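You operate a simulated robot arm through the tools that you are given. There is no shell and no other tool. Be economical: measure what you need, move in short steps, check, and stop when the job is done.

You are at the controls of a simulated two-armed robot. One attempt, no reset.

JOB
Pick up the brush with the red band with one hand, pass it to the other hand and put it on the shelf under the inflation bench.

It is judged by the outcome, as a careful person would: the job done as asked, and still so three seconds after it is handed in. It fails if anything else is knocked over, pushed out of place, dropped, spilled or broken.

ROBOT AND FRAMES
Two 7-joint arms with three-finger grippers on one trunk, on a base that drives. Base frame: it is fixed to the floor where the robot stands at the start and does not move with it; the origin is under the middle of the robot, x ahead of it, y to its left, z up; the surface under the hand at the start is at about z = 84. Lengths are in cm, angles in degrees, forces in N, time in s.
The left shoulder is at the start at [7, 14.6, 116.3], the right one opposite. With the tool pointing down near the work surface each hand reaches from about 30 to 68 cm from the robot's upright axis, wherever it stands, measured 20 degrees to its own side. Places, roughly: brush with the red band (4x2x17 cm) [50, -10, 90]; shelf under the inflation bench [280, 190, 30]. Payload 2.2 kg a hand.
The tool frame of a hand sits at the grasp point between the pads (the TCP): z along the fingers, y along the line on which they close. The tips reach 2.8 cm beyond it. Largest opening 10.2 cm; the body of the gripper starts 7.1 cm behind the TCP.
Orientation is told as [roll, pitch, yaw] about the base's x, y, z axes, in that order, counted from this pose: with the fingers straight down and closing along the base's y, the tool's x points along the base's -x, its y along +y and its z along -z.

CONTROLS
- The arms move only by the tool drive_tool. It takes "left_moves", "right_moves" or both (then of equal length, played together; a hand with none holds still); each is a list of rows, each a list of 3 entries, a list of its own where there are three numbers: the shift along the tool's x, y, z in units of 30 mm (1.0 is 30 mm), then the turn, a rotation vector about the tool's x, y, z in units of 5 degrees (1.0 is 5 degrees), then the finger opening in cm, from 0 to 10.2. In form: [[[x, y, z], [ax, ay, az], jaw], ...]. A call has 1 to 12 rows; each row shifts and turns the commanded pose from where the row before left it, along the tool's axes as they then stand. A call with a number of a shift or a turn outside -1 to 1 is refused whole. Each row takes 0.2 s and may step no farther than 5 cm and 8.6 degrees from the row before; otherwise, or with a gripper value out of range, the whole call is refused. Where a pose cannot be reached the arm comes as near as it can. A force on the tool above 40 N (or 10 N above the force at the start of the call, whichever is more), or a blocked arm, ends the call early, and 0.2 s more pass. Each finger halts on what it meets, pressing with about 35 N; the grip force reading is that of the motor and also rises with nothing between the fingers. The clock runs only during rows and for 0.2 s after the last one: add rows that do not move to give the fingers time. It gives the time, the measured TCP pose, the force on the tool (base axes), the opening and the grip force at its end, in the units of the frame above (readings bear some noise), with the torque about the TCP (base axes, N m) and any sound that the robot's microphone picked up.
- Cameras (640 x 400 px; columns grow to the right, rows downward): "scene" is now at [14.51, -2.1, 139.24]; the picture's right is [-0.18, -0.98, 0.00], its down [-0.64, 0.12, -0.76] and it looks along [0.74, -0.14, -0.65] (base axes); focal length 284 px, centre (320, 200). "left" rides on the left gripper at [7.2, 3.8, -8.6] in its tool frame; the picture's right is [-0.47, 0.88, 0.00], its down [-0.60, -0.32, -0.73] and it looks along [-0.65, -0.34, 0.68] (tool axes); focal length 256 px, centre (320, 200). "right" rides on the right gripper at [6.9, 4.4, -8.6] in its tool frame; the picture's right is [-0.53, 0.85, 0.00], its down [-0.58, -0.36, -0.73] and it looks along [-0.62, -0.39, 0.68] (tool axes); focal length 256 px, centre (320, 200). There is no depth. A picture from a camera that has moved, and an enlarged one, comes with that camera's place and axes in the base frame and with its lens. The place of the scene camera against the robot may be out by one fixed shift of up to 2.5 cm in any direction.
- camera(camera): a new picture of that camera. The clock stands still meanwhile.
- lift_body(by): slides the trunk up (or, below 0, down) by that many cm; the arms and the scene camera ride with it, the base frame stays. It gives what a move gives, with no picture.
- roll_base(legs): drives the robot by 1 to 6 legs, each [ahead, left, turn to the left] in cm, cm and degrees, along the robot's own axes; the way and the turn of a leg run together, so that a leg with both is an arc; at most 150 cm and 180 degrees a leg. The arms and the cameras ride along, it lands a little off, and it stops where it bumps. It gives what a move gives.
- head_to(pan, tilt): turns the head with the scene camera to pan (to the left, within 86 degrees either way) and tilt (down, from -29 to 69), counted from straight ahead of the robot. It gives what a move gives.
- close_up(camera, box): a new picture of the part [left, top, right, bottom] of that camera's present view, enlarged. The clock stands still meanwhile.
- finish_job(): hands the job in; it is judged then, once.

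Work in short steps. Places have to be worked out from the pictures, the camera data and where the tool is seen: move nearer, look again, correct. Check each grasp and each placing, and mend what went wrong. You have 120 turns and 100 pictures in all, those below and enlarged ones among them. Open the grippers and draw the arms clear of the work before you hand the job in, unless the task says otherwise; then end with one line.

The tools are called as name(argument=value, ...) on one line, values as JSON. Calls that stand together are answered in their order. drive_tool: Moves the arms, as the interface text tells. Its arguments: {"type":"object","properties":{"left_moves":{"type":"array","items":{"type":"array"}},"right_moves":{"type":"array","items":{"type":"array"}}},"required":[]} The other tools are called the same way: lift_body (by) slides the trunk up or down; roll_base (legs) drives the base; head_to (pan, tilt) turns the head that bears the scene camera; camera (camera) takes a picture; close_up (camera, box) takes an enlarged picture of a part of a camera's view; finish_job () hands the job in.

At the start:

```text
t: 0.0
left_eef_pos: [47.01, 11.13, 113.11]
left_tcp_rot: [0.0, 0.0, 0.1]
left_contact_force: [-0.4, -0.6, -0.6]
left_torque: [0.03, 0.02, 0.0]
left_width: 10.19
left_gripper_force: 0.1
right_eef_pos: [44.2, -36.21, 117.27]
right_tcp_rot: [0.0, 0.0, 0.0]
right_contact_force: [0.5, 0.4, 0.8]
right_torque: [-0.05, -0.01, -0.03]
right_width: 10.2
right_gripper_force: 0.1
trunk travel left (down, up): [-70.0, 24.0]
robot x, y, heading: [-0.08, -0.17, 0.2]
head pan, tilt: [-10.3, 40.8]
```

scene: 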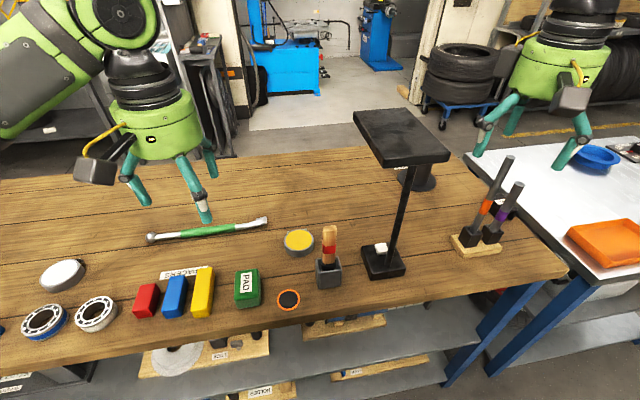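
right: 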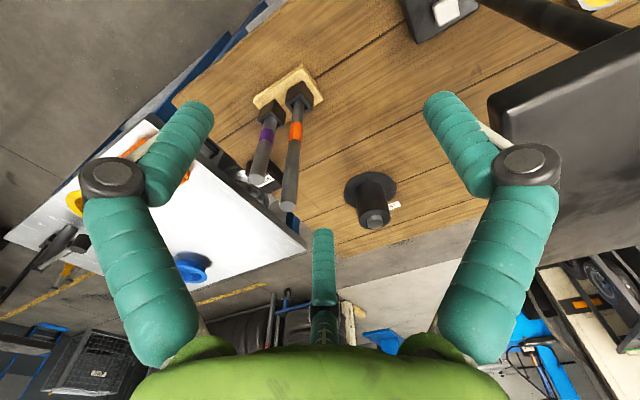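
left: 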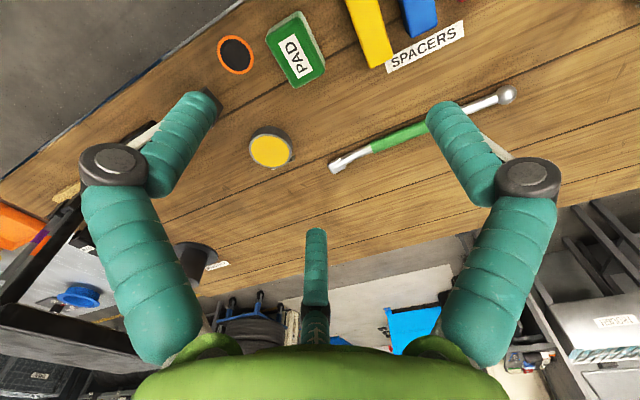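

The red-banded brush appears to stand in a small grey holder at pixel (329,255), beside a tall stand with an overhanging plate. I'll take a closer look.

close_up(camera="scene", box=[240, 100, 460, 320])

close_up(camera="scene", box=[240, 0, 440, 130])

```text
1.82 times, centred on (350, 210) of scene
camera zoom: at [14.51, -2.1, 139.24], right [-0.18, -0.98, 0.0], down [-0.64, 0.12, -0.76], along [0.74, -0.14, -0.65], focal length 517 px, centre (266, 182)
```

zoom: 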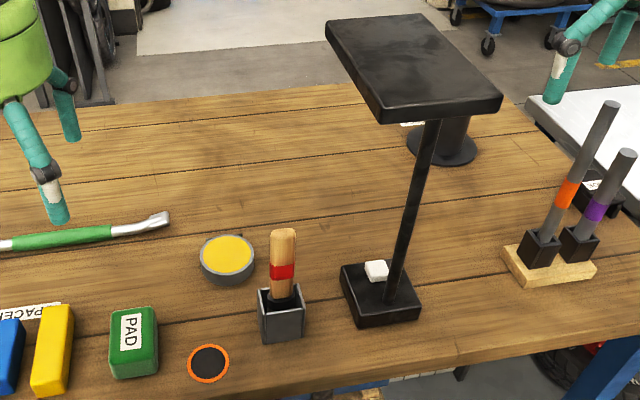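

```text
3.08 times, centred on (340, 65) of scene
camera zoom: at [14.51, -2.1, 139.24], right [-0.18, -0.98, 0.0], down [-0.64, 0.12, -0.76], along [0.74, -0.14, -0.65], focal length 874 px, centre (258, 615)
```

zoom: 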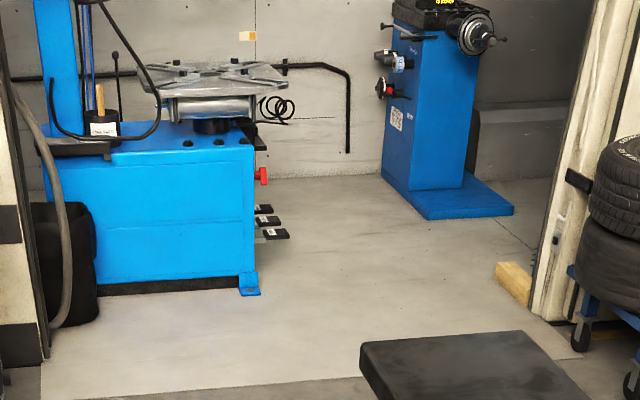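

The brush stands handle-up in a small open holder at about (51,-11), with its top at z≈100. The stand's plate overhangs y -20 to -33 at z≈112, so the left hand is the safer one to pick with. Before planning the handover I'll look toward the shelf.

head_to(pan=34, tilt=15)

camera(camera="scene")

```text
t: 1.1
left_eef_pos: [47.0, 11.18, 113.22]
left_tcp_rot: [0.1, 0.0, 0.1]
left_contact_force: [-0.3, -0.1, -0.2]
left_torque: [0.05, 0.01, -0.02]
left_width: 10.19
left_gripper_force: 0.1
right_eef_pos: [44.22, -36.26, 117.5]
right_tcp_rot: [0.0, 0.0, 0.0]
right_contact_force: [0.1, 0.0, 0.1]
right_torque: [0.01, 0.01, 0.02]
right_width: 10.21
right_gripper_force: 0.2
trunk travel left (down, up): [-70.0, 24.0]
robot x, y, heading: [-0.06, -0.39, 0.1]
head pan, tilt: [34.0, 15.0]
```

```text
94 pictures are left
camera scene: at [13.95, 4.63, 143.32], right [0.56, -0.83, 0.0], down [-0.22, -0.14, -0.97], along [0.8, 0.54, -0.26], focal length 284 px, centre (320, 200)
```

scene: 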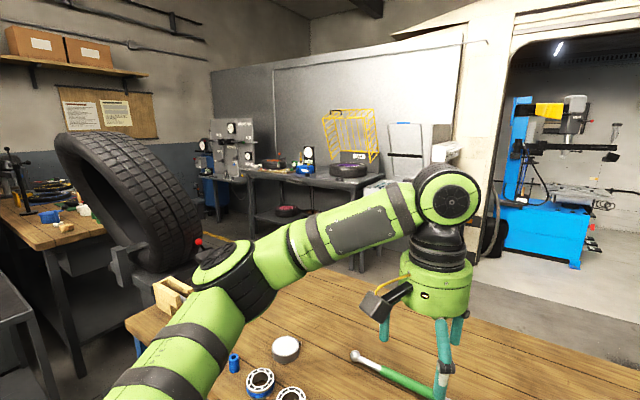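

The inflation bench is the one with the yellow cage, seen at the centre-left. Now the pick: I'll slide the left hand toward (43,-10) at z 113, with its tips well above the brush, and look again.

drive_tool(left_moves=[[[0.2, -1, 0], [0, 0, 0], 10.2], [[0.2, -1, 0], [0, 0, 0], 10.2], [[0.2, -1, 0], [0, 0, 0], 10.2], [[0.2, -1, 0], [0, 0, 0], 10.2], [[0.2, -1, 0], [0, 0, 0], 10.2], [[0.2, -1, 0], [0, 0, 0], 10.2], [[0.2, -1, 0], [0, 0, 0], 10.2]])

head_to(pan=-10, tilt=45)

camera(camera="left")

camera(camera="scene")

```text
t: 2.7
left_eef_pos: [42.83, -9.96, 113.38]
left_tcp_rot: [0.1, -0.1, 0.1]
left_contact_force: [-0.5, 0.1, -1.0]
left_torque: [0.05, -0.01, -0.02]
left_width: 10.19
left_gripper_force: 0.0
right_eef_pos: [44.09, -36.32, 117.35]
right_tcp_rot: [0.0, 0.0, 0.0]
right_contact_force: [-0.1, 0.1, 0.2]
right_torque: [0.0, 0.01, -0.02]
right_width: 10.2
right_gripper_force: 0.0
trunk travel left (down, up): [-70.0, 24.0]
robot x, y, heading: [-0.17, 0.33, 0.1]
head pan, tilt: [34.0, 15.0]
```

```text
t: 3.8
left_eef_pos: [42.97, -9.69, 113.25]
left_tcp_rot: [0.0, 0.0, 0.1]
left_contact_force: [-0.1, 0.3, 0.2]
left_torque: [0.0, -0.02, -0.02]
left_width: 10.21
left_gripper_force: 0.0
right_eef_pos: [44.3, -36.36, 117.44]
right_tcp_rot: [0.0, 0.0, 0.1]
right_contact_force: [-0.3, 1.0, 0.2]
right_torque: [-0.02, 0.0, 0.01]
right_width: 10.21
right_gripper_force: 0.0
trunk travel left (down, up): [-70.0, 24.0]
robot x, y, heading: [-0.16, 0.18, -0.1]
head pan, tilt: [-10.0, 45.0]
```

```text
93 pictures are left
camera left: at [35.78, -5.99, 121.9], right [0.46, 0.89, 0.0], down [0.6, -0.32, 0.73], along [0.65, -0.34, -0.68], focal length 256 px, centre (320, 200)
```

left: 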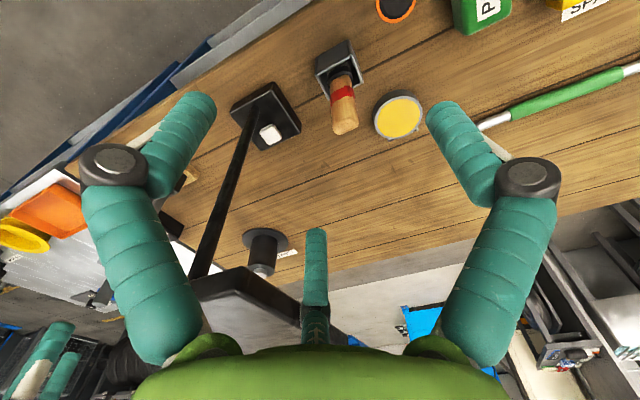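

```text
92 pictures are left
camera scene: at [14.21, -2.0, 138.65], right [-0.17, -0.98, 0.0], down [-0.7, 0.12, -0.71], along [0.7, -0.12, -0.71], focal length 284 px, centre (320, 200)
```

scene: 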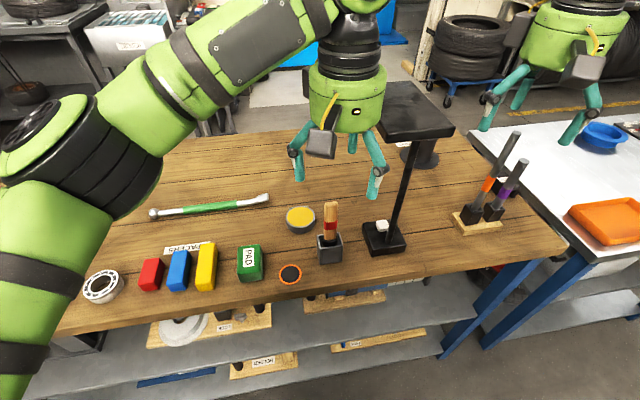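

The left camera puts the brush top near (48,-10), a little nearer than the scene camera does. I'll zoom in to see the handle's shape and lean.

close_up(camera="left", box=[270, 20, 430, 140])

close_up(camera="scene", box=[280, 180, 400, 280])

```text
3.33 times, centred on (350, 80) of left
camera zoom: at [35.78, -5.99, 121.9], right [0.46, 0.89, 0.0], down [0.6, -0.32, 0.73], along [0.65, -0.34, -0.68], focal length 853 px, centre (220, 600)
```

zoom: 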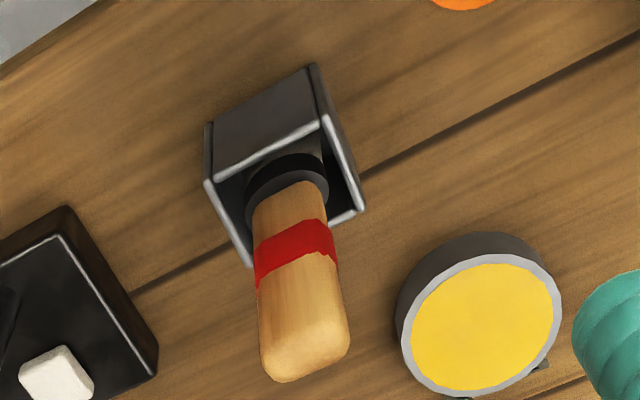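

```text
4.00 times, centred on (340, 230) of scene
camera zoom: at [14.21, -2.0, 138.65], right [-0.17, -0.98, 0.0], down [-0.7, 0.12, -0.71], along [0.7, -0.12, -0.71], focal length 1137 px, centre (240, 80)
```

zoom: 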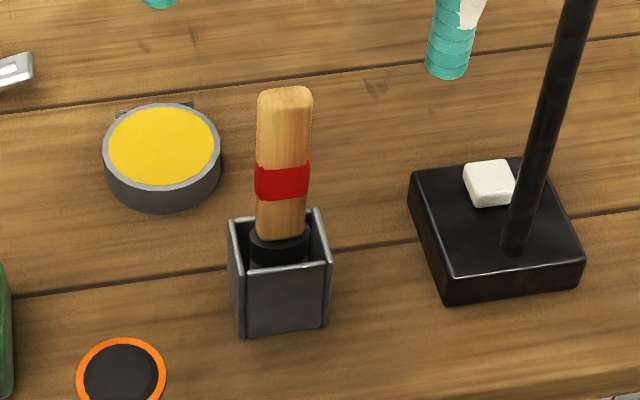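

The handle is a slab about 2.5 cm wide along y with its top at ≈(48.6,-9.9,100), and the holder's rim is at about z 89.5. The hand looks three-fingered, so I'll close it partway here to see how the fingers move before approaching.

drive_tool(left_moves=[[[0, 0, 0], [0, 0, 0], 2.5], [[0, 0, 0], [0, 0, 0], 2.5], [[0, 0, 0], [0, 0, 0], 2.5]])

camera(camera="left")

camera(camera="scene")

```text
t: 4.6
left_eef_pos: [42.9, -9.67, 113.33]
left_tcp_rot: [-0.1, 0.0, 0.1]
left_contact_force: [-1.1, -0.2, 0.3]
left_torque: [0.0, 0.01, 0.01]
left_width: 2.51
left_gripper_force: 0.1
right_eef_pos: [44.27, -36.2, 117.38]
right_tcp_rot: [0.0, 0.1, 0.1]
right_contact_force: [0.2, 0.7, -0.1]
right_torque: [0.0, -0.02, 0.01]
right_width: 10.2
right_gripper_force: 0.0
trunk travel left (down, up): [-70.0, 24.0]
robot x, y, heading: [0.16, -0.15, 0.1]
head pan, tilt: [-10.0, 45.0]
```

```text
89 pictures are left
camera left: at [35.78, -5.99, 121.89], right [0.46, 0.89, 0.0], down [0.6, -0.32, 0.73], along [0.65, -0.34, -0.68], focal length 256 px, centre (320, 200)
```

left: 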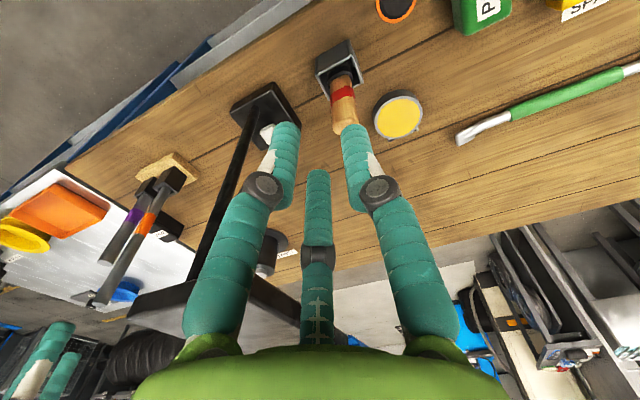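

```text
88 pictures are left
camera scene: at [14.21, -1.99, 138.64], right [-0.17, -0.98, 0.0], down [-0.7, 0.12, -0.71], along [0.7, -0.12, -0.71], focal length 284 px, centre (320, 200)
```

scene: 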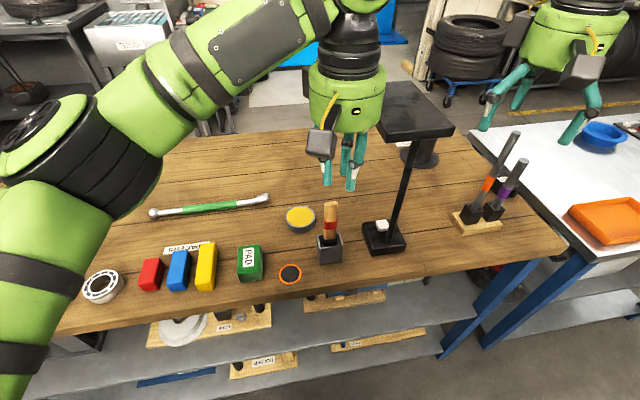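

Three fingers close concentrically on the TCP, which suits this handle. I'll reopen to 7 cm and move above the brush to (48.6,-9.9,106).

drive_tool(left_moves=[[[0, 0, 0], [0, 0, 0], 7], [[-0.95, 0, 0], [0, 0, 0], 7], [[-0.95, -0.05, 0], [0, 0, 0], 7], [[0, 0, 0.8], [0, 0, 0], 7], [[0, 0, 0.8], [0, 0, 0], 7], [[0, 0, 0.8], [0, 0, 0], 7]])

camera(camera="left")

close_up(camera="scene", box=[260, 80, 460, 280])

```text
t: 6.0
left_eef_pos: [48.53, -9.81, 106.02]
left_tcp_rot: [-0.1, 0.0, 0.0]
left_contact_force: [-0.4, 0.4, 0.2]
left_torque: [-0.01, 0.02, -0.02]
left_width: 7.01
left_gripper_force: 0.1
right_eef_pos: [44.19, -36.27, 117.41]
right_tcp_rot: [0.0, 0.0, 0.0]
right_contact_force: [1.5, 0.2, 0.0]
right_torque: [-0.03, -0.01, -0.02]
right_width: 10.2
right_gripper_force: 0.1
trunk travel left (down, up): [-70.0, 24.0]
robot x, y, heading: [-0.09, -0.14, -0.0]
head pan, tilt: [-10.0, 45.0]
```

```text
87 pictures are left
camera left: at [41.39, -6.21, 114.68], right [0.46, 0.89, 0.0], down [0.6, -0.32, 0.73], along [0.65, -0.34, -0.68], focal length 256 px, centre (320, 200)
```

left: 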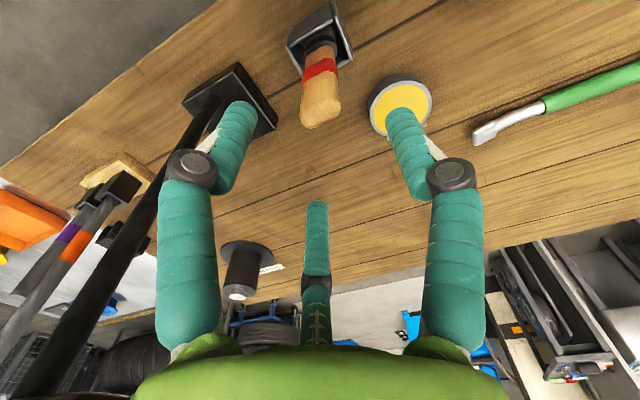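

```text
2.00 times, centred on (360, 180) of scene
camera zoom: at [14.26, -2.03, 138.64], right [-0.17, -0.98, 0.0], down [-0.7, 0.12, -0.71], along [0.7, -0.12, -0.71], focal length 568 px, centre (240, 240)
```

zoom: 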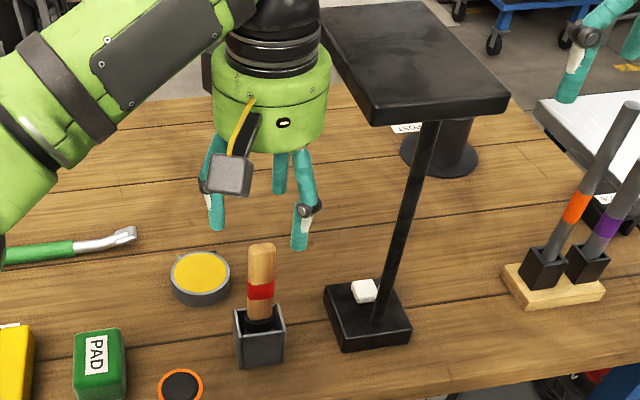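

Both left-camera rays cross near (48.5,-9.9,100), straight under the hand. I'll descend to TCP z≈96.7 with the fingers open, then look.

drive_tool(left_moves=[[[0, 0, 0.8], [0, 0, 0], 7], [[-0.05, 0, 0.8], [0, 0, 0], 7], [[0, 0, 0.8], [0, 0, 0], 7], [[0, 0, 0.7], [0, 0, 0], 7]])

camera(camera="left")

close_up(camera="scene", box=[260, 100, 420, 280])

```text
t: 7.0
left_eef_pos: [48.8, -9.81, 96.59]
left_tcp_rot: [0.0, 0.0, 0.1]
left_contact_force: [-0.5, 0.7, -0.3]
left_torque: [0.02, 0.02, -0.01]
left_width: 6.99
left_gripper_force: 0.1
right_eef_pos: [44.26, -36.23, 117.33]
right_tcp_rot: [-0.1, 0.0, 0.0]
right_contact_force: [0.4, 0.6, 0.4]
right_torque: [-0.03, 0.05, -0.04]
right_width: 10.19
right_gripper_force: 0.1
trunk travel left (down, up): [-70.0, 24.0]
robot x, y, heading: [0.12, -0.05, -0.2]
head pan, tilt: [-10.0, 45.0]
```

```text
85 pictures are left
camera left: at [41.6, -6.15, 105.23], right [0.46, 0.89, 0.0], down [0.6, -0.32, 0.73], along [0.65, -0.34, -0.68], focal length 256 px, centre (320, 200)
```

left: 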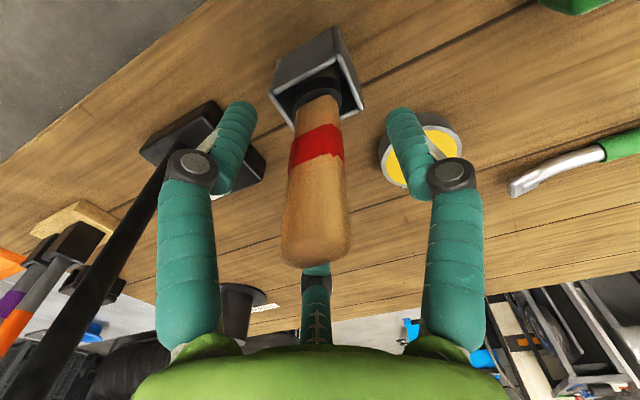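

```text
2.22 times, centred on (340, 190) of scene
camera zoom: at [14.25, -1.99, 138.64], right [-0.17, -0.98, 0.0], down [-0.7, 0.12, -0.71], along [0.7, -0.12, -0.71], focal length 632 px, centre (276, 222)
```

zoom: 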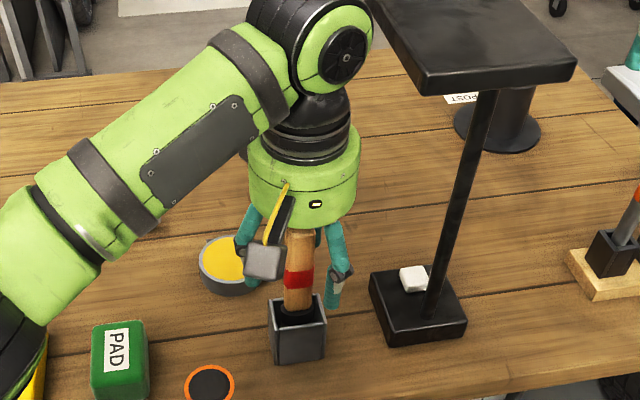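

The handle end resolves to (48.5,-9.95,100), centred between the fingers. Closing now.

drive_tool(left_moves=[[[0.07, -0.04, 0], [0, 0, 0], 7], [[0, 0, 0], [0, 0, 0], 4], [[0, 0, 0], [0, 0, 0], 2], [[0, 0, 0], [0, 0, 0], 0.5], [[0, 0, 0], [0, 0, 0], 0.5], [[0, 0, 0], [0, 0, 0], 0.5]])

camera(camera="left")

```text
t: 8.4
left_eef_pos: [48.51, -9.84, 96.58]
left_tcp_rot: [0.0, 0.0, 0.0]
left_contact_force: [-0.7, 0.3, 0.2]
left_torque: [0.06, 0.04, -0.02]
left_width: 1.66
left_gripper_force: 34.8
right_eef_pos: [44.12, -36.29, 117.31]
right_tcp_rot: [0.1, 0.0, 0.0]
right_contact_force: [-0.1, -0.2, 0.1]
right_torque: [0.01, 0.06, 0.0]
right_width: 10.17
right_gripper_force: 0.0
trunk travel left (down, up): [-70.0, 24.0]
robot x, y, heading: [0.08, -0.23, -0.1]
head pan, tilt: [-10.0, 45.0]
```

```text
83 pictures are left
camera left: at [41.36, -6.29, 105.26], right [0.46, 0.89, 0.0], down [0.6, -0.32, 0.73], along [0.65, -0.34, -0.68], focal length 256 px, centre (320, 200)
```

left: 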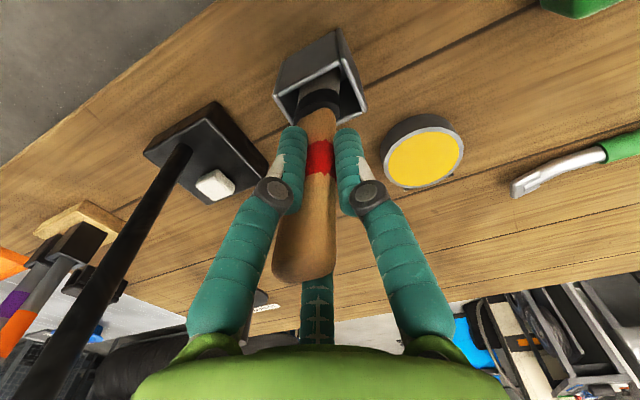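

Gripped at 1.66 cm with 35 N. Lifting straight up 13.5 cm.

drive_tool(left_moves=[[[0, 0, -0.5], [0, 0, 0], 0.5], [[0, 0, -0.7], [0, 0, 0], 0.5], [[0, 0, -0.8], [0, 0, 0], 0.5], [[0, 0, -0.8], [0, 0, 0], 0.5], [[0, 0, -0.8], [0, 0, 0], 0.5], [[0, 0, -0.9], [0, 0, 0], 0.5]])

camera(camera="scene")

camera(camera="left")

```text
t: 9.8
left_eef_pos: [48.47, -10.21, 110.34]
left_tcp_rot: [0.0, -0.1, 0.0]
left_contact_force: [0.2, 0.6, -0.7]
left_torque: [0.05, -0.01, 0.0]
left_width: 1.65
left_gripper_force: 34.5
right_eef_pos: [44.17, -36.14, 117.51]
right_tcp_rot: [0.1, 0.0, -0.1]
right_contact_force: [0.0, 0.0, 0.4]
right_torque: [0.01, -0.01, 0.0]
right_width: 10.2
right_gripper_force: 0.1
trunk travel left (down, up): [-70.0, 24.0]
robot x, y, heading: [-0.09, -0.03, -0.0]
head pan, tilt: [-10.0, 45.0]
```

```text
82 pictures are left
camera scene: at [14.13, -2.01, 138.65], right [-0.17, -0.98, 0.0], down [-0.7, 0.12, -0.71], along [0.7, -0.12, -0.71], focal length 284 px, centre (320, 200)
```

scene: 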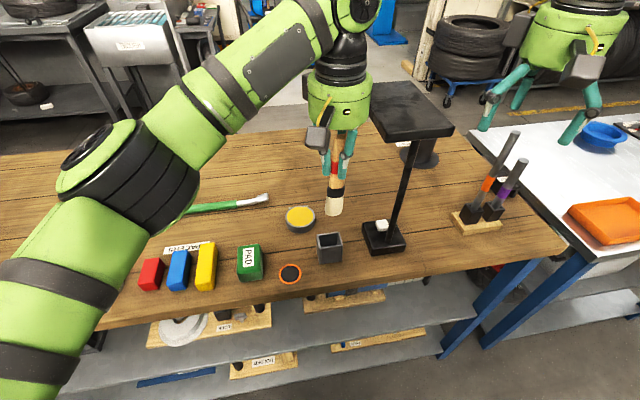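

```text
81 pictures are left
camera left: at [41.17, -6.57, 118.98], right [0.46, 0.89, 0.0], down [0.6, -0.32, 0.73], along [0.65, -0.34, -0.68], focal length 256 px, centre (320, 200)
```

left: 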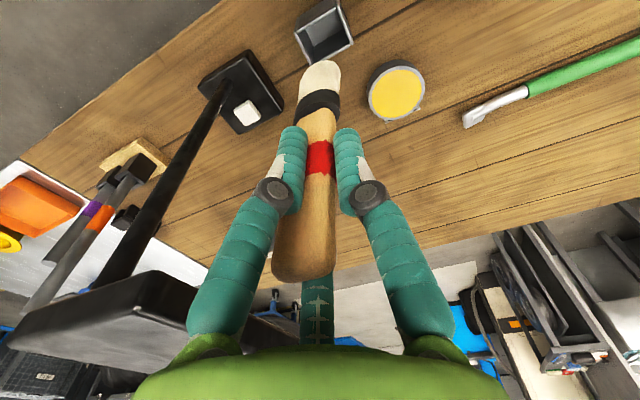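

The brush is out and the holder stayed put. I want open space for the handover, so I'll check beside and behind the robot before backing off the bench.

head_to(pan=86, tilt=30)

camera(camera="scene")

head_to(pan=-86, tilt=30)

camera(camera="scene")

head_to(pan=45, tilt=20)

camera(camera="scene")

```text
t: 11.6
left_eef_pos: [48.34, -10.19, 110.22]
left_tcp_rot: [0.0, 0.0, 0.1]
left_contact_force: [0.2, -0.1, -0.4]
left_torque: [0.01, 0.04, -0.02]
left_width: 1.64
left_gripper_force: 35.1
right_eef_pos: [44.28, -36.17, 117.46]
right_tcp_rot: [0.0, 0.0, 0.0]
right_contact_force: [-0.1, -0.8, -0.3]
right_torque: [-0.02, 0.02, -0.01]
right_width: 10.22
right_gripper_force: 0.0
trunk travel left (down, up): [-70.0, 24.0]
robot x, y, heading: [-0.04, -0.06, 0.1]
head pan, tilt: [85.9, 30.0]
```

```text
80 pictures are left
camera scene: at [6.85, 8.44, 140.9], right [1.0, -0.07, 0.0], down [-0.04, -0.5, -0.87], along [0.06, 0.86, -0.5], focal length 284 px, centre (320, 200)
```

scene: 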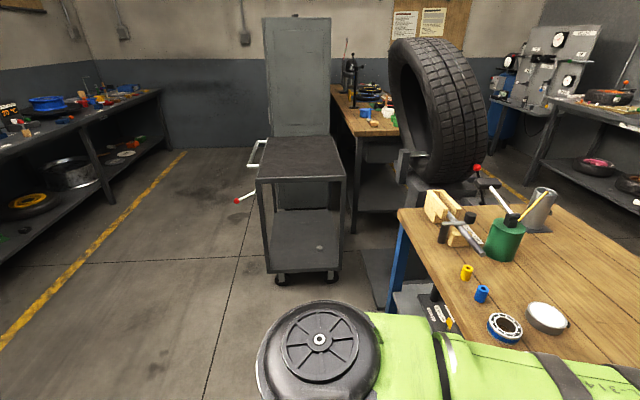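

```text
t: 14.2
left_eef_pos: [48.39, -10.19, 110.21]
left_tcp_rot: [0.0, 0.0, 0.1]
left_contact_force: [0.0, 2.1, 0.4]
left_torque: [-0.02, 0.0, 0.0]
left_width: 1.61
left_gripper_force: 35.0
right_eef_pos: [44.31, -36.25, 117.41]
right_tcp_rot: [-0.1, 0.0, 0.0]
right_contact_force: [-0.2, 0.3, 0.4]
right_torque: [0.01, -0.02, -0.01]
right_width: 10.21
right_gripper_force: 0.0
trunk travel left (down, up): [-70.0, 24.0]
robot x, y, heading: [0.22, 0.12, -0.1]
head pan, tilt: [-85.9, 30.0]
```

```text
79 pictures are left
camera scene: at [6.85, -9.6, 140.9], right [-1.0, -0.07, 0.0], down [-0.04, 0.5, -0.87], along [0.06, -0.86, -0.5], focal length 284 px, centre (320, 200)
```

scene: 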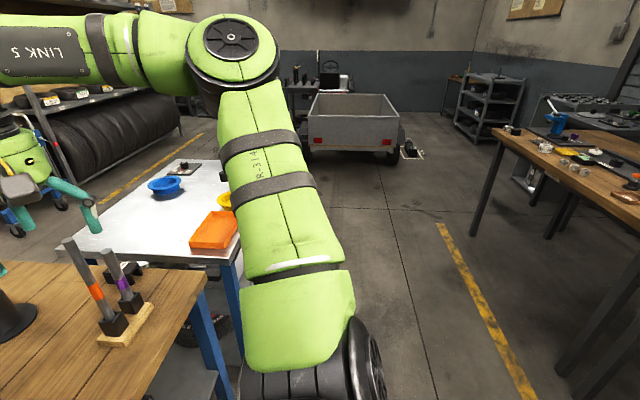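

```text
t: 16.3
left_eef_pos: [48.51, -10.09, 110.13]
left_tcp_rot: [-0.1, 0.1, 0.1]
left_contact_force: [-0.8, -0.7, -0.5]
left_torque: [0.0, -0.01, 0.03]
left_width: 1.67
left_gripper_force: 35.4
right_eef_pos: [44.25, -36.15, 117.45]
right_tcp_rot: [-0.1, 0.1, 0.0]
right_contact_force: [-0.3, -0.9, -0.3]
right_torque: [-0.01, 0.0, 0.0]
right_width: 10.19
right_gripper_force: 0.0
trunk travel left (down, up): [-70.0, 24.0]
robot x, y, heading: [-0.05, 0.07, 0.0]
head pan, tilt: [45.0, 20.0]
```

```text
78 pictures are left
camera scene: at [12.8, 6.0, 142.51], right [0.71, -0.71, 0.0], down [-0.24, -0.24, -0.94], along [0.66, 0.66, -0.34], focal length 284 px, centre (320, 200)
```

scene: 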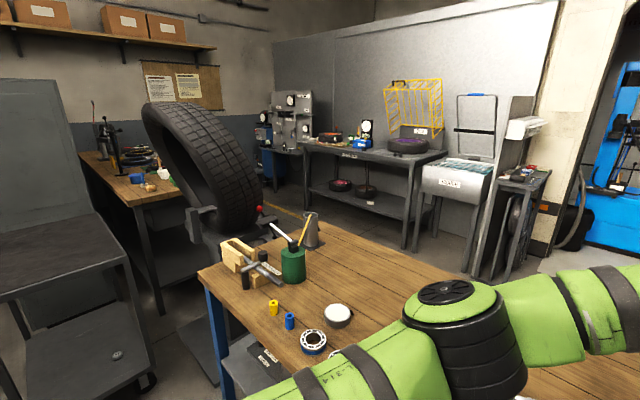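

The floor behind is clear to about x=-150. The gap on the left by the tyre stand looks too narrow, so I'll later go round the right end of the white table. First I'll back off 45 cm.

roll_base(legs=[[-45, 0, 0]])

head_to(pan=-5, tilt=42)

camera(camera="scene")

```text
t: 19.0
left_eef_pos: [4.12, -10.37, 110.19]
left_tcp_rot: [0.1, 0.1, -0.2]
left_contact_force: [1.3, 0.3, -0.3]
left_torque: [0.0, -0.01, 0.0]
left_width: 1.6
left_gripper_force: 35.0
right_eef_pos: [-0.23, -36.33, 117.43]
right_tcp_rot: [0.0, 0.1, -0.1]
right_contact_force: [0.0, 0.2, -0.5]
right_torque: [0.01, 0.01, -0.01]
right_width: 10.19
right_gripper_force: 0.1
trunk travel left (down, up): [-70.0, 24.0]
robot x, y, heading: [-44.14, 0.07, -0.2]
head pan, tilt: [45.0, 20.0]
```

```text
t: 20.1
left_eef_pos: [3.92, -10.24, 110.26]
left_tcp_rot: [0.0, -0.1, -0.2]
left_contact_force: [0.8, -0.1, -0.8]
left_torque: [0.04, 0.02, 0.0]
left_width: 1.63
left_gripper_force: 35.4
right_eef_pos: [-0.22, -36.32, 117.5]
right_tcp_rot: [0.0, 0.0, -0.2]
right_contact_force: [0.0, 0.6, 0.5]
right_torque: [0.0, 0.0, 0.0]
right_width: 10.2
right_gripper_force: 0.1
trunk travel left (down, up): [-70.0, 24.0]
robot x, y, heading: [-44.36, 0.31, -0.2]
head pan, tilt: [-5.0, 42.0]
```

```text
77 pictures are left
camera scene: at [-29.83, -1.26, 139.08], right [-0.09, -1.0, 0.0], down [-0.67, 0.06, -0.74], along [0.74, -0.07, -0.67], focal length 284 px, centre (320, 200)
```

scene: 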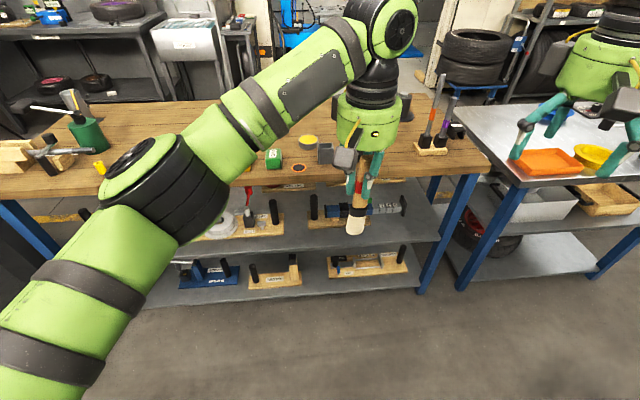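

There's open space now. I'll move the left hand left and yaw it -30°, then begin pitching its fingers forward so the brush becomes horizontal.

drive_tool(left_moves=[[[0, 0.67, 0], [0, 0, 1], 0.5], [[0, 0.67, 0], [0, 0, 1], 0.5], [[0, 0.67, 0], [0, 0, 1], 0.5], [[0, 0.67, 0], [0, 0, 1], 0.5], [[0, 0.67, 0], [0, 0, 1], 0.5], [[0, 0.67, 0], [0, 0, 1], 0.5]])

drive_tool(left_moves=[[[0, 0, 0], [0, -1, 0], 0.5], [[0, 0, 0], [0, -1, 0], 0.5], [[0, 0, 0], [0, -1, 0], 0.5], [[0, 0, 0], [0, -1, 0], 0.5], [[0, 0, 0], [0, -1, 0], 0.5], [[0, 0, 0], [0, -1, 0], 0.5], [[0, 0, 0], [0, -1, 0], 0.5], [[0, 0, 0], [0, -1, 0], 0.5], [[0, 0, 0], [0, -1, 0], 0.5]])

camera(camera="scene")

```text
t: 21.5
left_eef_pos: [6.73, 1.27, 110.16]
left_tcp_rot: [-0.1, 0.1, -30.2]
left_contact_force: [-0.1, -0.2, -1.3]
left_torque: [0.02, 0.0, -0.05]
left_width: 1.65
left_gripper_force: 35.3
right_eef_pos: [-0.29, -36.29, 117.43]
right_tcp_rot: [0.0, 0.0, -0.2]
right_contact_force: [-0.8, -0.5, 0.3]
right_torque: [0.0, -0.02, 0.01]
right_width: 10.17
right_gripper_force: 0.0
trunk travel left (down, up): [-70.0, 24.0]
robot x, y, heading: [-44.57, 0.49, -0.2]
head pan, tilt: [-5.0, 42.0]
```

```text
t: 23.5
left_eef_pos: [6.61, 1.41, 110.22]
left_tcp_rot: [-0.1, -45.1, -30.1]
left_contact_force: [-0.5, -0.3, -0.9]
left_torque: [0.01, 0.04, 0.02]
left_width: 1.63
left_gripper_force: 34.4
right_eef_pos: [-0.18, -36.28, 117.47]
right_tcp_rot: [-0.1, 0.0, -0.2]
right_contact_force: [-0.5, -0.3, 1.0]
right_torque: [-0.04, 0.05, 0.02]
right_width: 10.2
right_gripper_force: 0.1
trunk travel left (down, up): [-70.0, 24.0]
robot x, y, heading: [-44.16, 0.08, -0.2]
head pan, tilt: [-5.0, 42.0]
```

```text
76 pictures are left
camera scene: at [-29.85, -1.23, 139.08], right [-0.09, -1.0, 0.0], down [-0.67, 0.06, -0.74], along [0.74, -0.07, -0.67], focal length 284 px, centre (320, 200)
```

scene: 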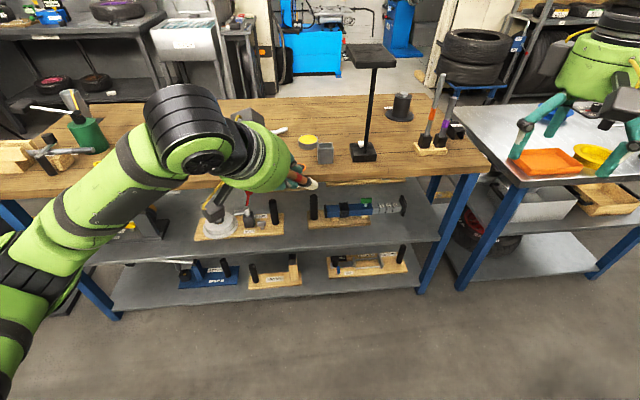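

The arm tracked the 45° pitch well. Finishing the remaining 45°.

drive_tool(left_moves=[[[0, 0, 0], [0, -1, 0], 0.5], [[0, 0, 0], [0, -1, 0], 0.5], [[0, 0, 0], [0, -1, 0], 0.5], [[0, 0, 0], [0, -1, 0], 0.5], [[0, 0, 0], [0, -1, 0], 0.5], [[0, 0, 0], [0, -1, 0], 0.5], [[0, 0, 0], [0, -1, 0], 0.5], [[0, 0, 0], [0, -1, 0], 0.5], [[0, 0, 0], [0, -1, 0], 0.5]])

camera(camera="scene")

camera(camera="left")

```text
t: 25.5
left_eef_pos: [6.63, 1.26, 110.34]
left_tcp_rot: [175.2, -89.8, 154.7]
left_contact_force: [0.4, 0.7, -0.7]
left_torque: [0.03, 0.04, 0.02]
left_width: 1.63
left_gripper_force: 34.7
right_eef_pos: [-0.37, -36.33, 117.31]
right_tcp_rot: [0.0, 0.0, -0.2]
right_contact_force: [0.2, 0.0, -0.6]
right_torque: [0.04, -0.01, 0.0]
right_width: 10.18
right_gripper_force: 0.1
trunk travel left (down, up): [-70.0, 24.0]
robot x, y, heading: [-44.37, 0.07, 0.0]
head pan, tilt: [-5.0, 42.0]
```

```text
75 pictures are left
camera scene: at [-29.85, -1.27, 139.08], right [-0.09, -1.0, 0.0], down [-0.67, 0.06, -0.74], along [0.74, -0.07, -0.67], focal length 284 px, centre (320, 200)
```

scene: 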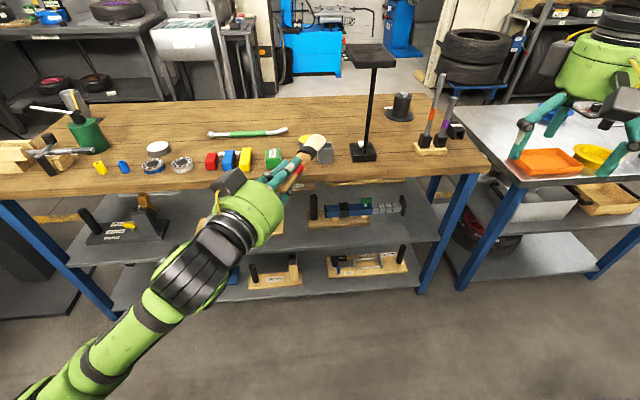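

```text
74 pictures are left
camera left: at [1.17, 8.79, 103.12], right [0.44, 0.77, 0.47], down [-0.79, 0.09, 0.6], along [0.42, -0.64, 0.65], focal length 256 px, centre (320, 200)
```

left: 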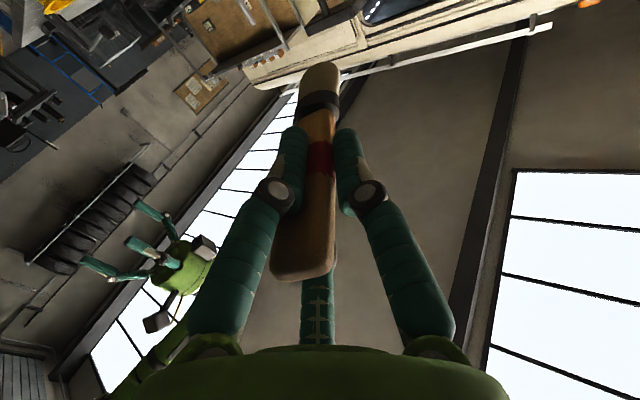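

The brush is horizontal, pointing along (0.87,-0.5,0), and still held firmly. I'll zoom in to measure where the handle, ferrule and bristles lie.

close_up(camera="scene", box=[200, 110, 360, 260])

close_up(camera="left", box=[240, 40, 400, 300])

```text
2.67 times, centred on (280, 185) of scene
camera zoom: at [-29.85, -1.27, 139.08], right [-0.09, -1.0, 0.0], down [-0.67, 0.06, -0.74], along [0.74, -0.07, -0.67], focal length 758 px, centre (427, 240)
```

zoom: 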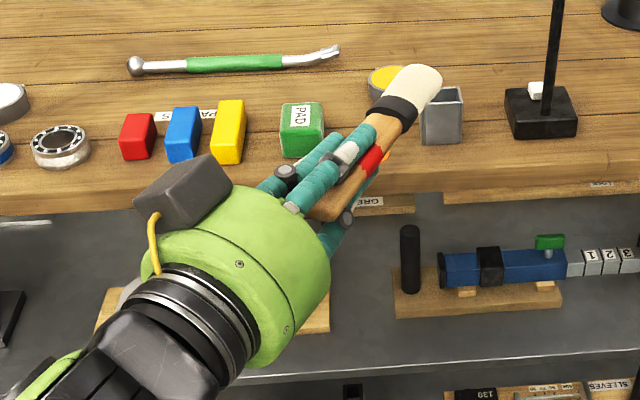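

```text
1.54 times, centred on (320, 170) of left
camera zoom: at [1.17, 8.79, 103.12], right [0.44, 0.77, 0.47], down [-0.79, 0.09, 0.6], along [0.42, -0.64, 0.65], focal length 394 px, centre (320, 246)
```

zoom: 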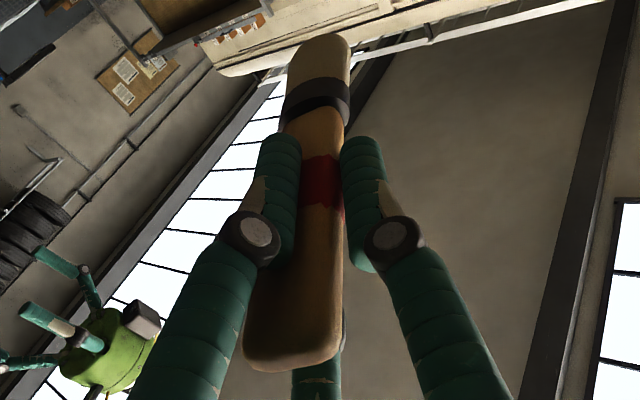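

The ferrule sits at about 9 cm from the left TCP, and the left fingertips reach 2.8 cm, so the right hand should grip at about 8.3 cm, near (13.8,-2.9). I'll raise the right hand, yaw it -30° to match, and bring it over high, stopping short for a look.

drive_tool(right_moves=[[[0, 0, -1], [0, 0, 1], 9], [[0, 0, -1], [0, 0, 1], 9], [[0, 0, -1], [0, 0, 1], 9], [[0, 0, 0], [0, 0, 1], 9], [[0, 0, 0], [0, 0, 1], 9], [[0, 0, 0], [0, 0, 1], 9]])

drive_tool(right_moves=[[[0.12, 1, 0], [0, 0, 0], 9], [[0.12, 1, 0], [0, 0, 0], 9], [[0.12, 1, 0], [0, 0, 0], 9], [[0.12, 1, 0], [0, 0, 0], 9], [[0.12, 1, 0], [0, 0, 0], 9], [[0.12, 1, 0], [0, 0, 0], 9], [[0.12, 1, 0], [0, 0, 0], 9], [[0.12, 1, 0], [0, 0, 0], 9]])

camera(camera="right")

camera(camera="scene")

```text
t: 26.9
left_eef_pos: [6.63, 1.32, 110.33]
left_tcp_rot: [-82.1, -90.0, 51.9]
left_contact_force: [-0.6, -0.5, -0.7]
left_torque: [-0.02, 0.01, 0.03]
left_width: 1.63
left_gripper_force: 35.2
right_eef_pos: [-0.1, -36.28, 126.33]
right_tcp_rot: [-0.1, 0.1, -30.3]
right_contact_force: [0.6, 0.1, 0.2]
right_torque: [-0.02, 0.03, 0.02]
right_width: 9.01
right_gripper_force: 0.0
trunk travel left (down, up): [-70.0, 24.0]
robot x, y, heading: [-44.68, 0.3, -0.1]
head pan, tilt: [-5.0, 42.0]
```

```text
t: 28.7
left_eef_pos: [6.66, 1.28, 110.2]
left_tcp_rot: [-66.9, -90.0, 36.9]
left_contact_force: [0.1, -0.9, -1.6]
left_torque: [0.02, -0.01, 0.0]
left_width: 1.6
left_gripper_force: 35.0
right_eef_pos: [3.5, -18.63, 122.21]
right_tcp_rot: [0.0, 0.0, -30.3]
right_contact_force: [-0.2, 0.4, 0.4]
right_torque: [-0.02, 0.0, 0.01]
right_width: 8.98
right_gripper_force: 0.1
right hand out of reach, approached as far as the arm can: row 5, 6, 7, 8
trunk travel left (down, up): [-70.0, 24.0]
robot x, y, heading: [-44.35, -0.05, -0.4]
head pan, tilt: [-5.0, 42.0]
```

```text
71 pictures are left
camera right: at [-0.34, -11.42, 130.73], right [0.89, 0.46, 0.0], down [0.31, -0.61, 0.73], along [0.34, -0.65, -0.68], focal length 256 px, centre (320, 200)
```

right: 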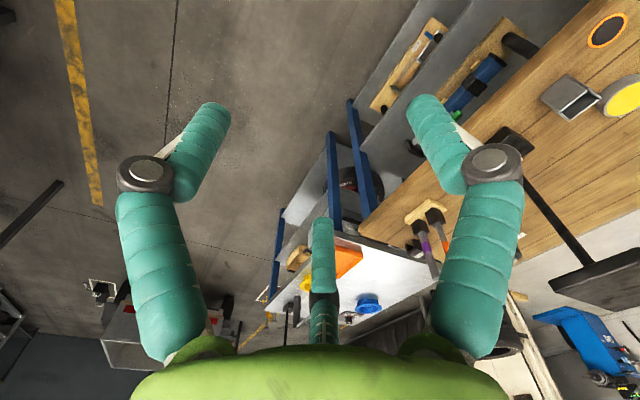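

```text
70 pictures are left
camera scene: at [-29.82, -1.25, 139.08], right [-0.09, -1.0, 0.0], down [-0.67, 0.06, -0.74], along [0.74, -0.07, -0.67], focal length 284 px, centre (320, 200)
```

scene: 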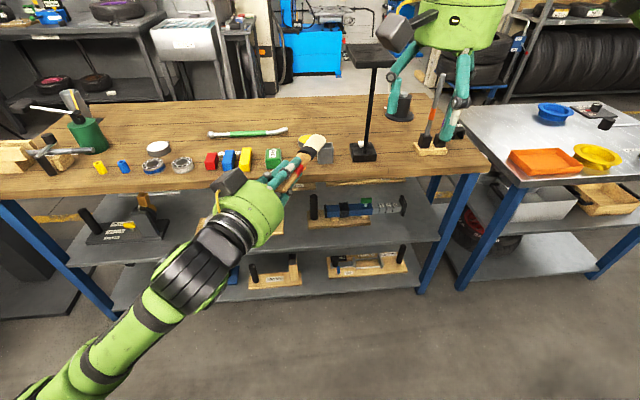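

The right hand runs out of reach that high. I'll bring the left hand and brush lower and nearer, to about (0,-5,98).

drive_tool(left_moves=[[[0.8, -0.3, -0.17], [0, 0, 0], 0.5], [[0.8, -0.6, -0.17], [0, 0, 0], 0.5], [[0.8, -0.6, -0.17], [0, 0, 0], 0.5], [[0.8, -0.6, -0.17], [0, 0, 0], 0.5], [[0.8, -0.6, -0.17], [0, 0, 0], 0.5], [[0, -0.2, 0], [0, 0, 0], 0.5]])

camera(camera="right")

camera(camera="scene")

```text
t: 30.1
left_eef_pos: [-0.01, -4.98, 98.16]
left_tcp_rot: [44.2, -90.0, -74.2]
left_contact_force: [0.1, -0.3, -0.4]
left_torque: [0.03, 0.02, -0.01]
left_width: 1.6
left_gripper_force: 34.7
right_eef_pos: [3.46, -18.69, 122.24]
right_tcp_rot: [0.2, 0.0, -30.3]
right_contact_force: [-0.2, 0.5, 0.0]
right_torque: [0.02, 0.01, 0.0]
right_width: 9.01
right_gripper_force: 0.1
trunk travel left (down, up): [-70.0, 24.0]
robot x, y, heading: [-44.68, 0.13, -0.0]
head pan, tilt: [-5.0, 42.0]
```

```text
69 pictures are left
camera right: at [-0.33, -11.46, 130.73], right [0.89, 0.46, 0.0], down [0.31, -0.61, 0.73], along [0.34, -0.65, -0.68], focal length 256 px, centre (320, 200)
```

right: 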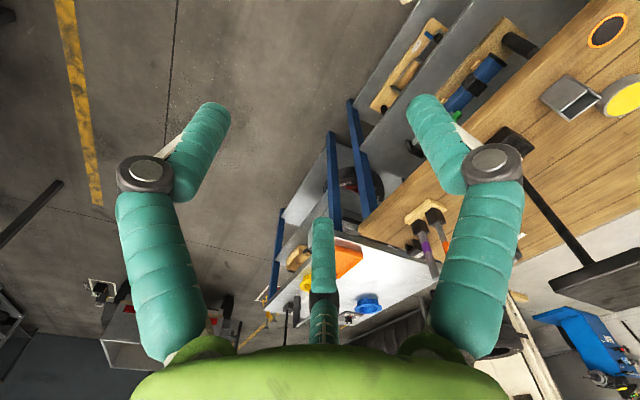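

```text
68 pictures are left
camera scene: at [-29.8, -1.28, 139.07], right [-0.09, -1.0, 0.0], down [-0.67, 0.06, -0.74], along [0.74, -0.07, -0.67], focal length 284 px, centre (320, 200)
```

scene: 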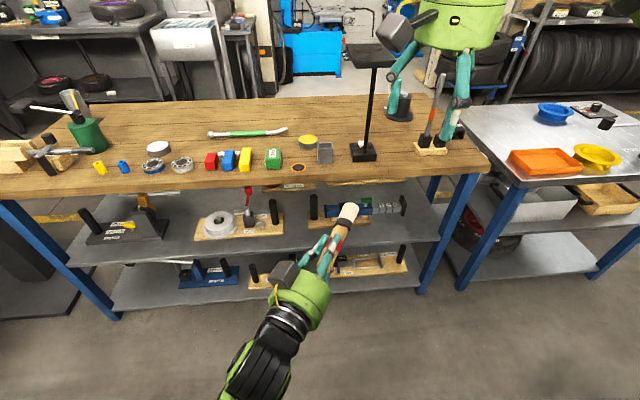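

The brush is now lower. I'll bring the right hand down to z≈113 first and check where it lands, since its command may have saturated.

drive_tool(right_moves=[[[0, 0, 1], [0, 0, 0], 9], [[0, 0, 1], [0, 0, 0], 9], [[0, 0, 1], [0, 0, 0], 9]])

```text
t: 30.9
left_eef_pos: [-0.02, -4.97, 98.27]
left_tcp_rot: [-64.3, -89.9, 34.1]
left_contact_force: [-0.6, -0.1, -1.2]
left_torque: [0.01, 0.03, 0.04]
left_width: 1.62
left_gripper_force: 34.9
right_eef_pos: [3.66, -18.77, 113.33]
right_tcp_rot: [0.0, 0.0, -30.2]
right_contact_force: [-0.9, 0.5, 0.0]
right_torque: [0.01, 0.0, 0.01]
right_width: 8.96
right_gripper_force: 0.0
trunk travel left (down, up): [-70.0, 24.0]
robot x, y, heading: [-44.56, 0.18, 0.0]
head pan, tilt: [-5.0, 42.0]
```

Position follows the actual pose. Now moving over the brush, offset slightly to the -y side of the tool.

drive_tool(right_moves=[[[0.14, 0.76, 0], [0, 0, 0], 9], [[0.14, 0.76, 0], [0, 0, 0], 9], [[0.14, 0.76, 0], [0, 0, 0], 9], [[0.14, 0.76, 0], [0, 0, 0], 9]])

camera(camera="right")

camera(camera="scene")

```text
t: 31.9
left_eef_pos: [-0.02, -4.87, 98.23]
left_tcp_rot: [-67.0, -90.1, 36.8]
left_contact_force: [0.5, 0.1, -0.1]
left_torque: [0.0, 0.0, -0.02]
left_width: 1.61
left_gripper_force: 34.6
right_eef_pos: [3.82, -14.33, 112.84]
right_tcp_rot: [-0.1, 0.0, -30.2]
right_contact_force: [0.2, -0.1, 0.4]
right_torque: [-0.03, 0.02, 0.0]
right_width: 9.0
right_gripper_force: 0.2
right hand out of reach, approached as far as the arm can: row 2, 3, 4
trunk travel left (down, up): [-70.0, 24.0]
robot x, y, heading: [-44.08, 0.09, -0.1]
head pan, tilt: [-5.0, 42.0]
```

```text
67 pictures are left
camera right: at [-0.02, -7.0, 121.4], right [0.89, 0.46, 0.0], down [0.31, -0.6, 0.73], along [0.34, -0.65, -0.68], focal length 256 px, centre (320, 200)
```

right: 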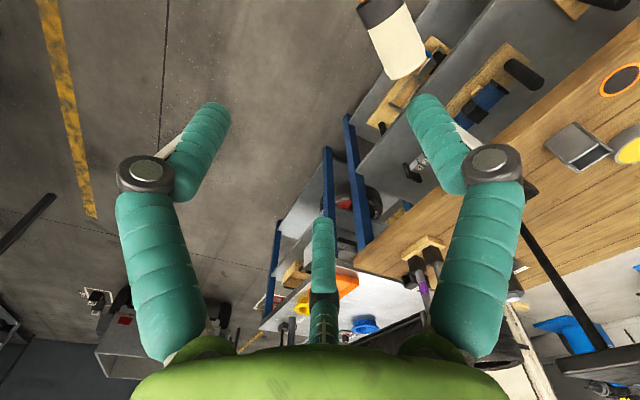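

```text
66 pictures are left
camera scene: at [-29.78, -1.22, 139.07], right [-0.09, -1.0, 0.0], down [-0.67, 0.06, -0.74], along [0.74, -0.07, -0.67], focal length 284 px, centre (320, 200)
```

scene: 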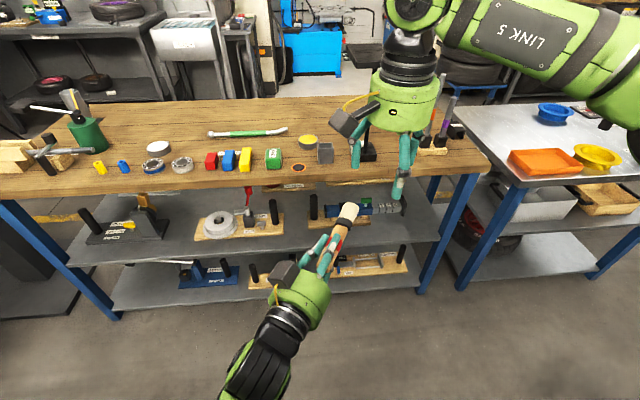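

The right hand is limited this far across at this height. I'll bring the brush further to the right side and lower, to left TCP ≈(0,-14,90).

drive_tool(left_moves=[[[0.67, -0.65, 0.375], [0, 0, 0], 0.5], [[0.67, -0.65, 0.375], [0, 0, 0], 0.5], [[0.67, -0.65, 0.375], [0, 0, 0], 0.5], [[0.67, -0.65, 0.375], [0, 0, 0], 0.5]])

camera(camera="right")

```text
t: 32.9
left_eef_pos: [-0.01, -12.49, 88.67]
left_tcp_rot: [71.5, -86.4, -102.0]
left_contact_force: [-0.8, 0.0, -0.3]
left_torque: [0.04, 0.0, -0.01]
left_width: 1.62
left_gripper_force: 34.2
right_eef_pos: [3.67, -14.35, 112.88]
right_tcp_rot: [0.0, 0.0, -30.2]
right_contact_force: [-0.3, 0.3, -1.3]
right_torque: [-0.02, -0.04, -0.03]
right_width: 9.02
right_gripper_force: 0.1
trunk travel left (down, up): [-70.0, 24.0]
robot x, y, heading: [-44.14, 0.09, 0.1]
head pan, tilt: [-5.0, 42.0]
```

```text
65 pictures are left
camera right: at [-0.02, -7.02, 121.4], right [0.89, 0.46, 0.0], down [0.32, -0.61, 0.73], along [0.34, -0.65, -0.68], focal length 256 px, centre (320, 200)
```

right: 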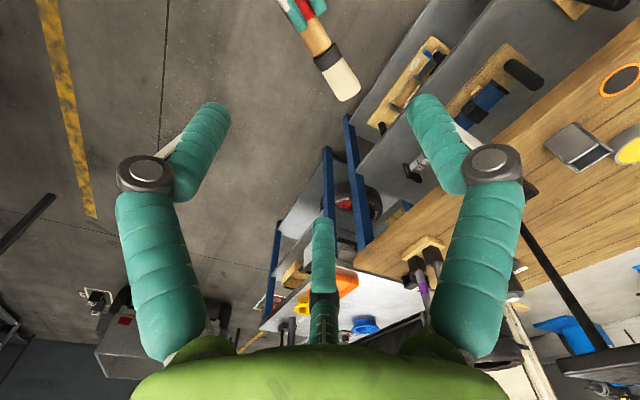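

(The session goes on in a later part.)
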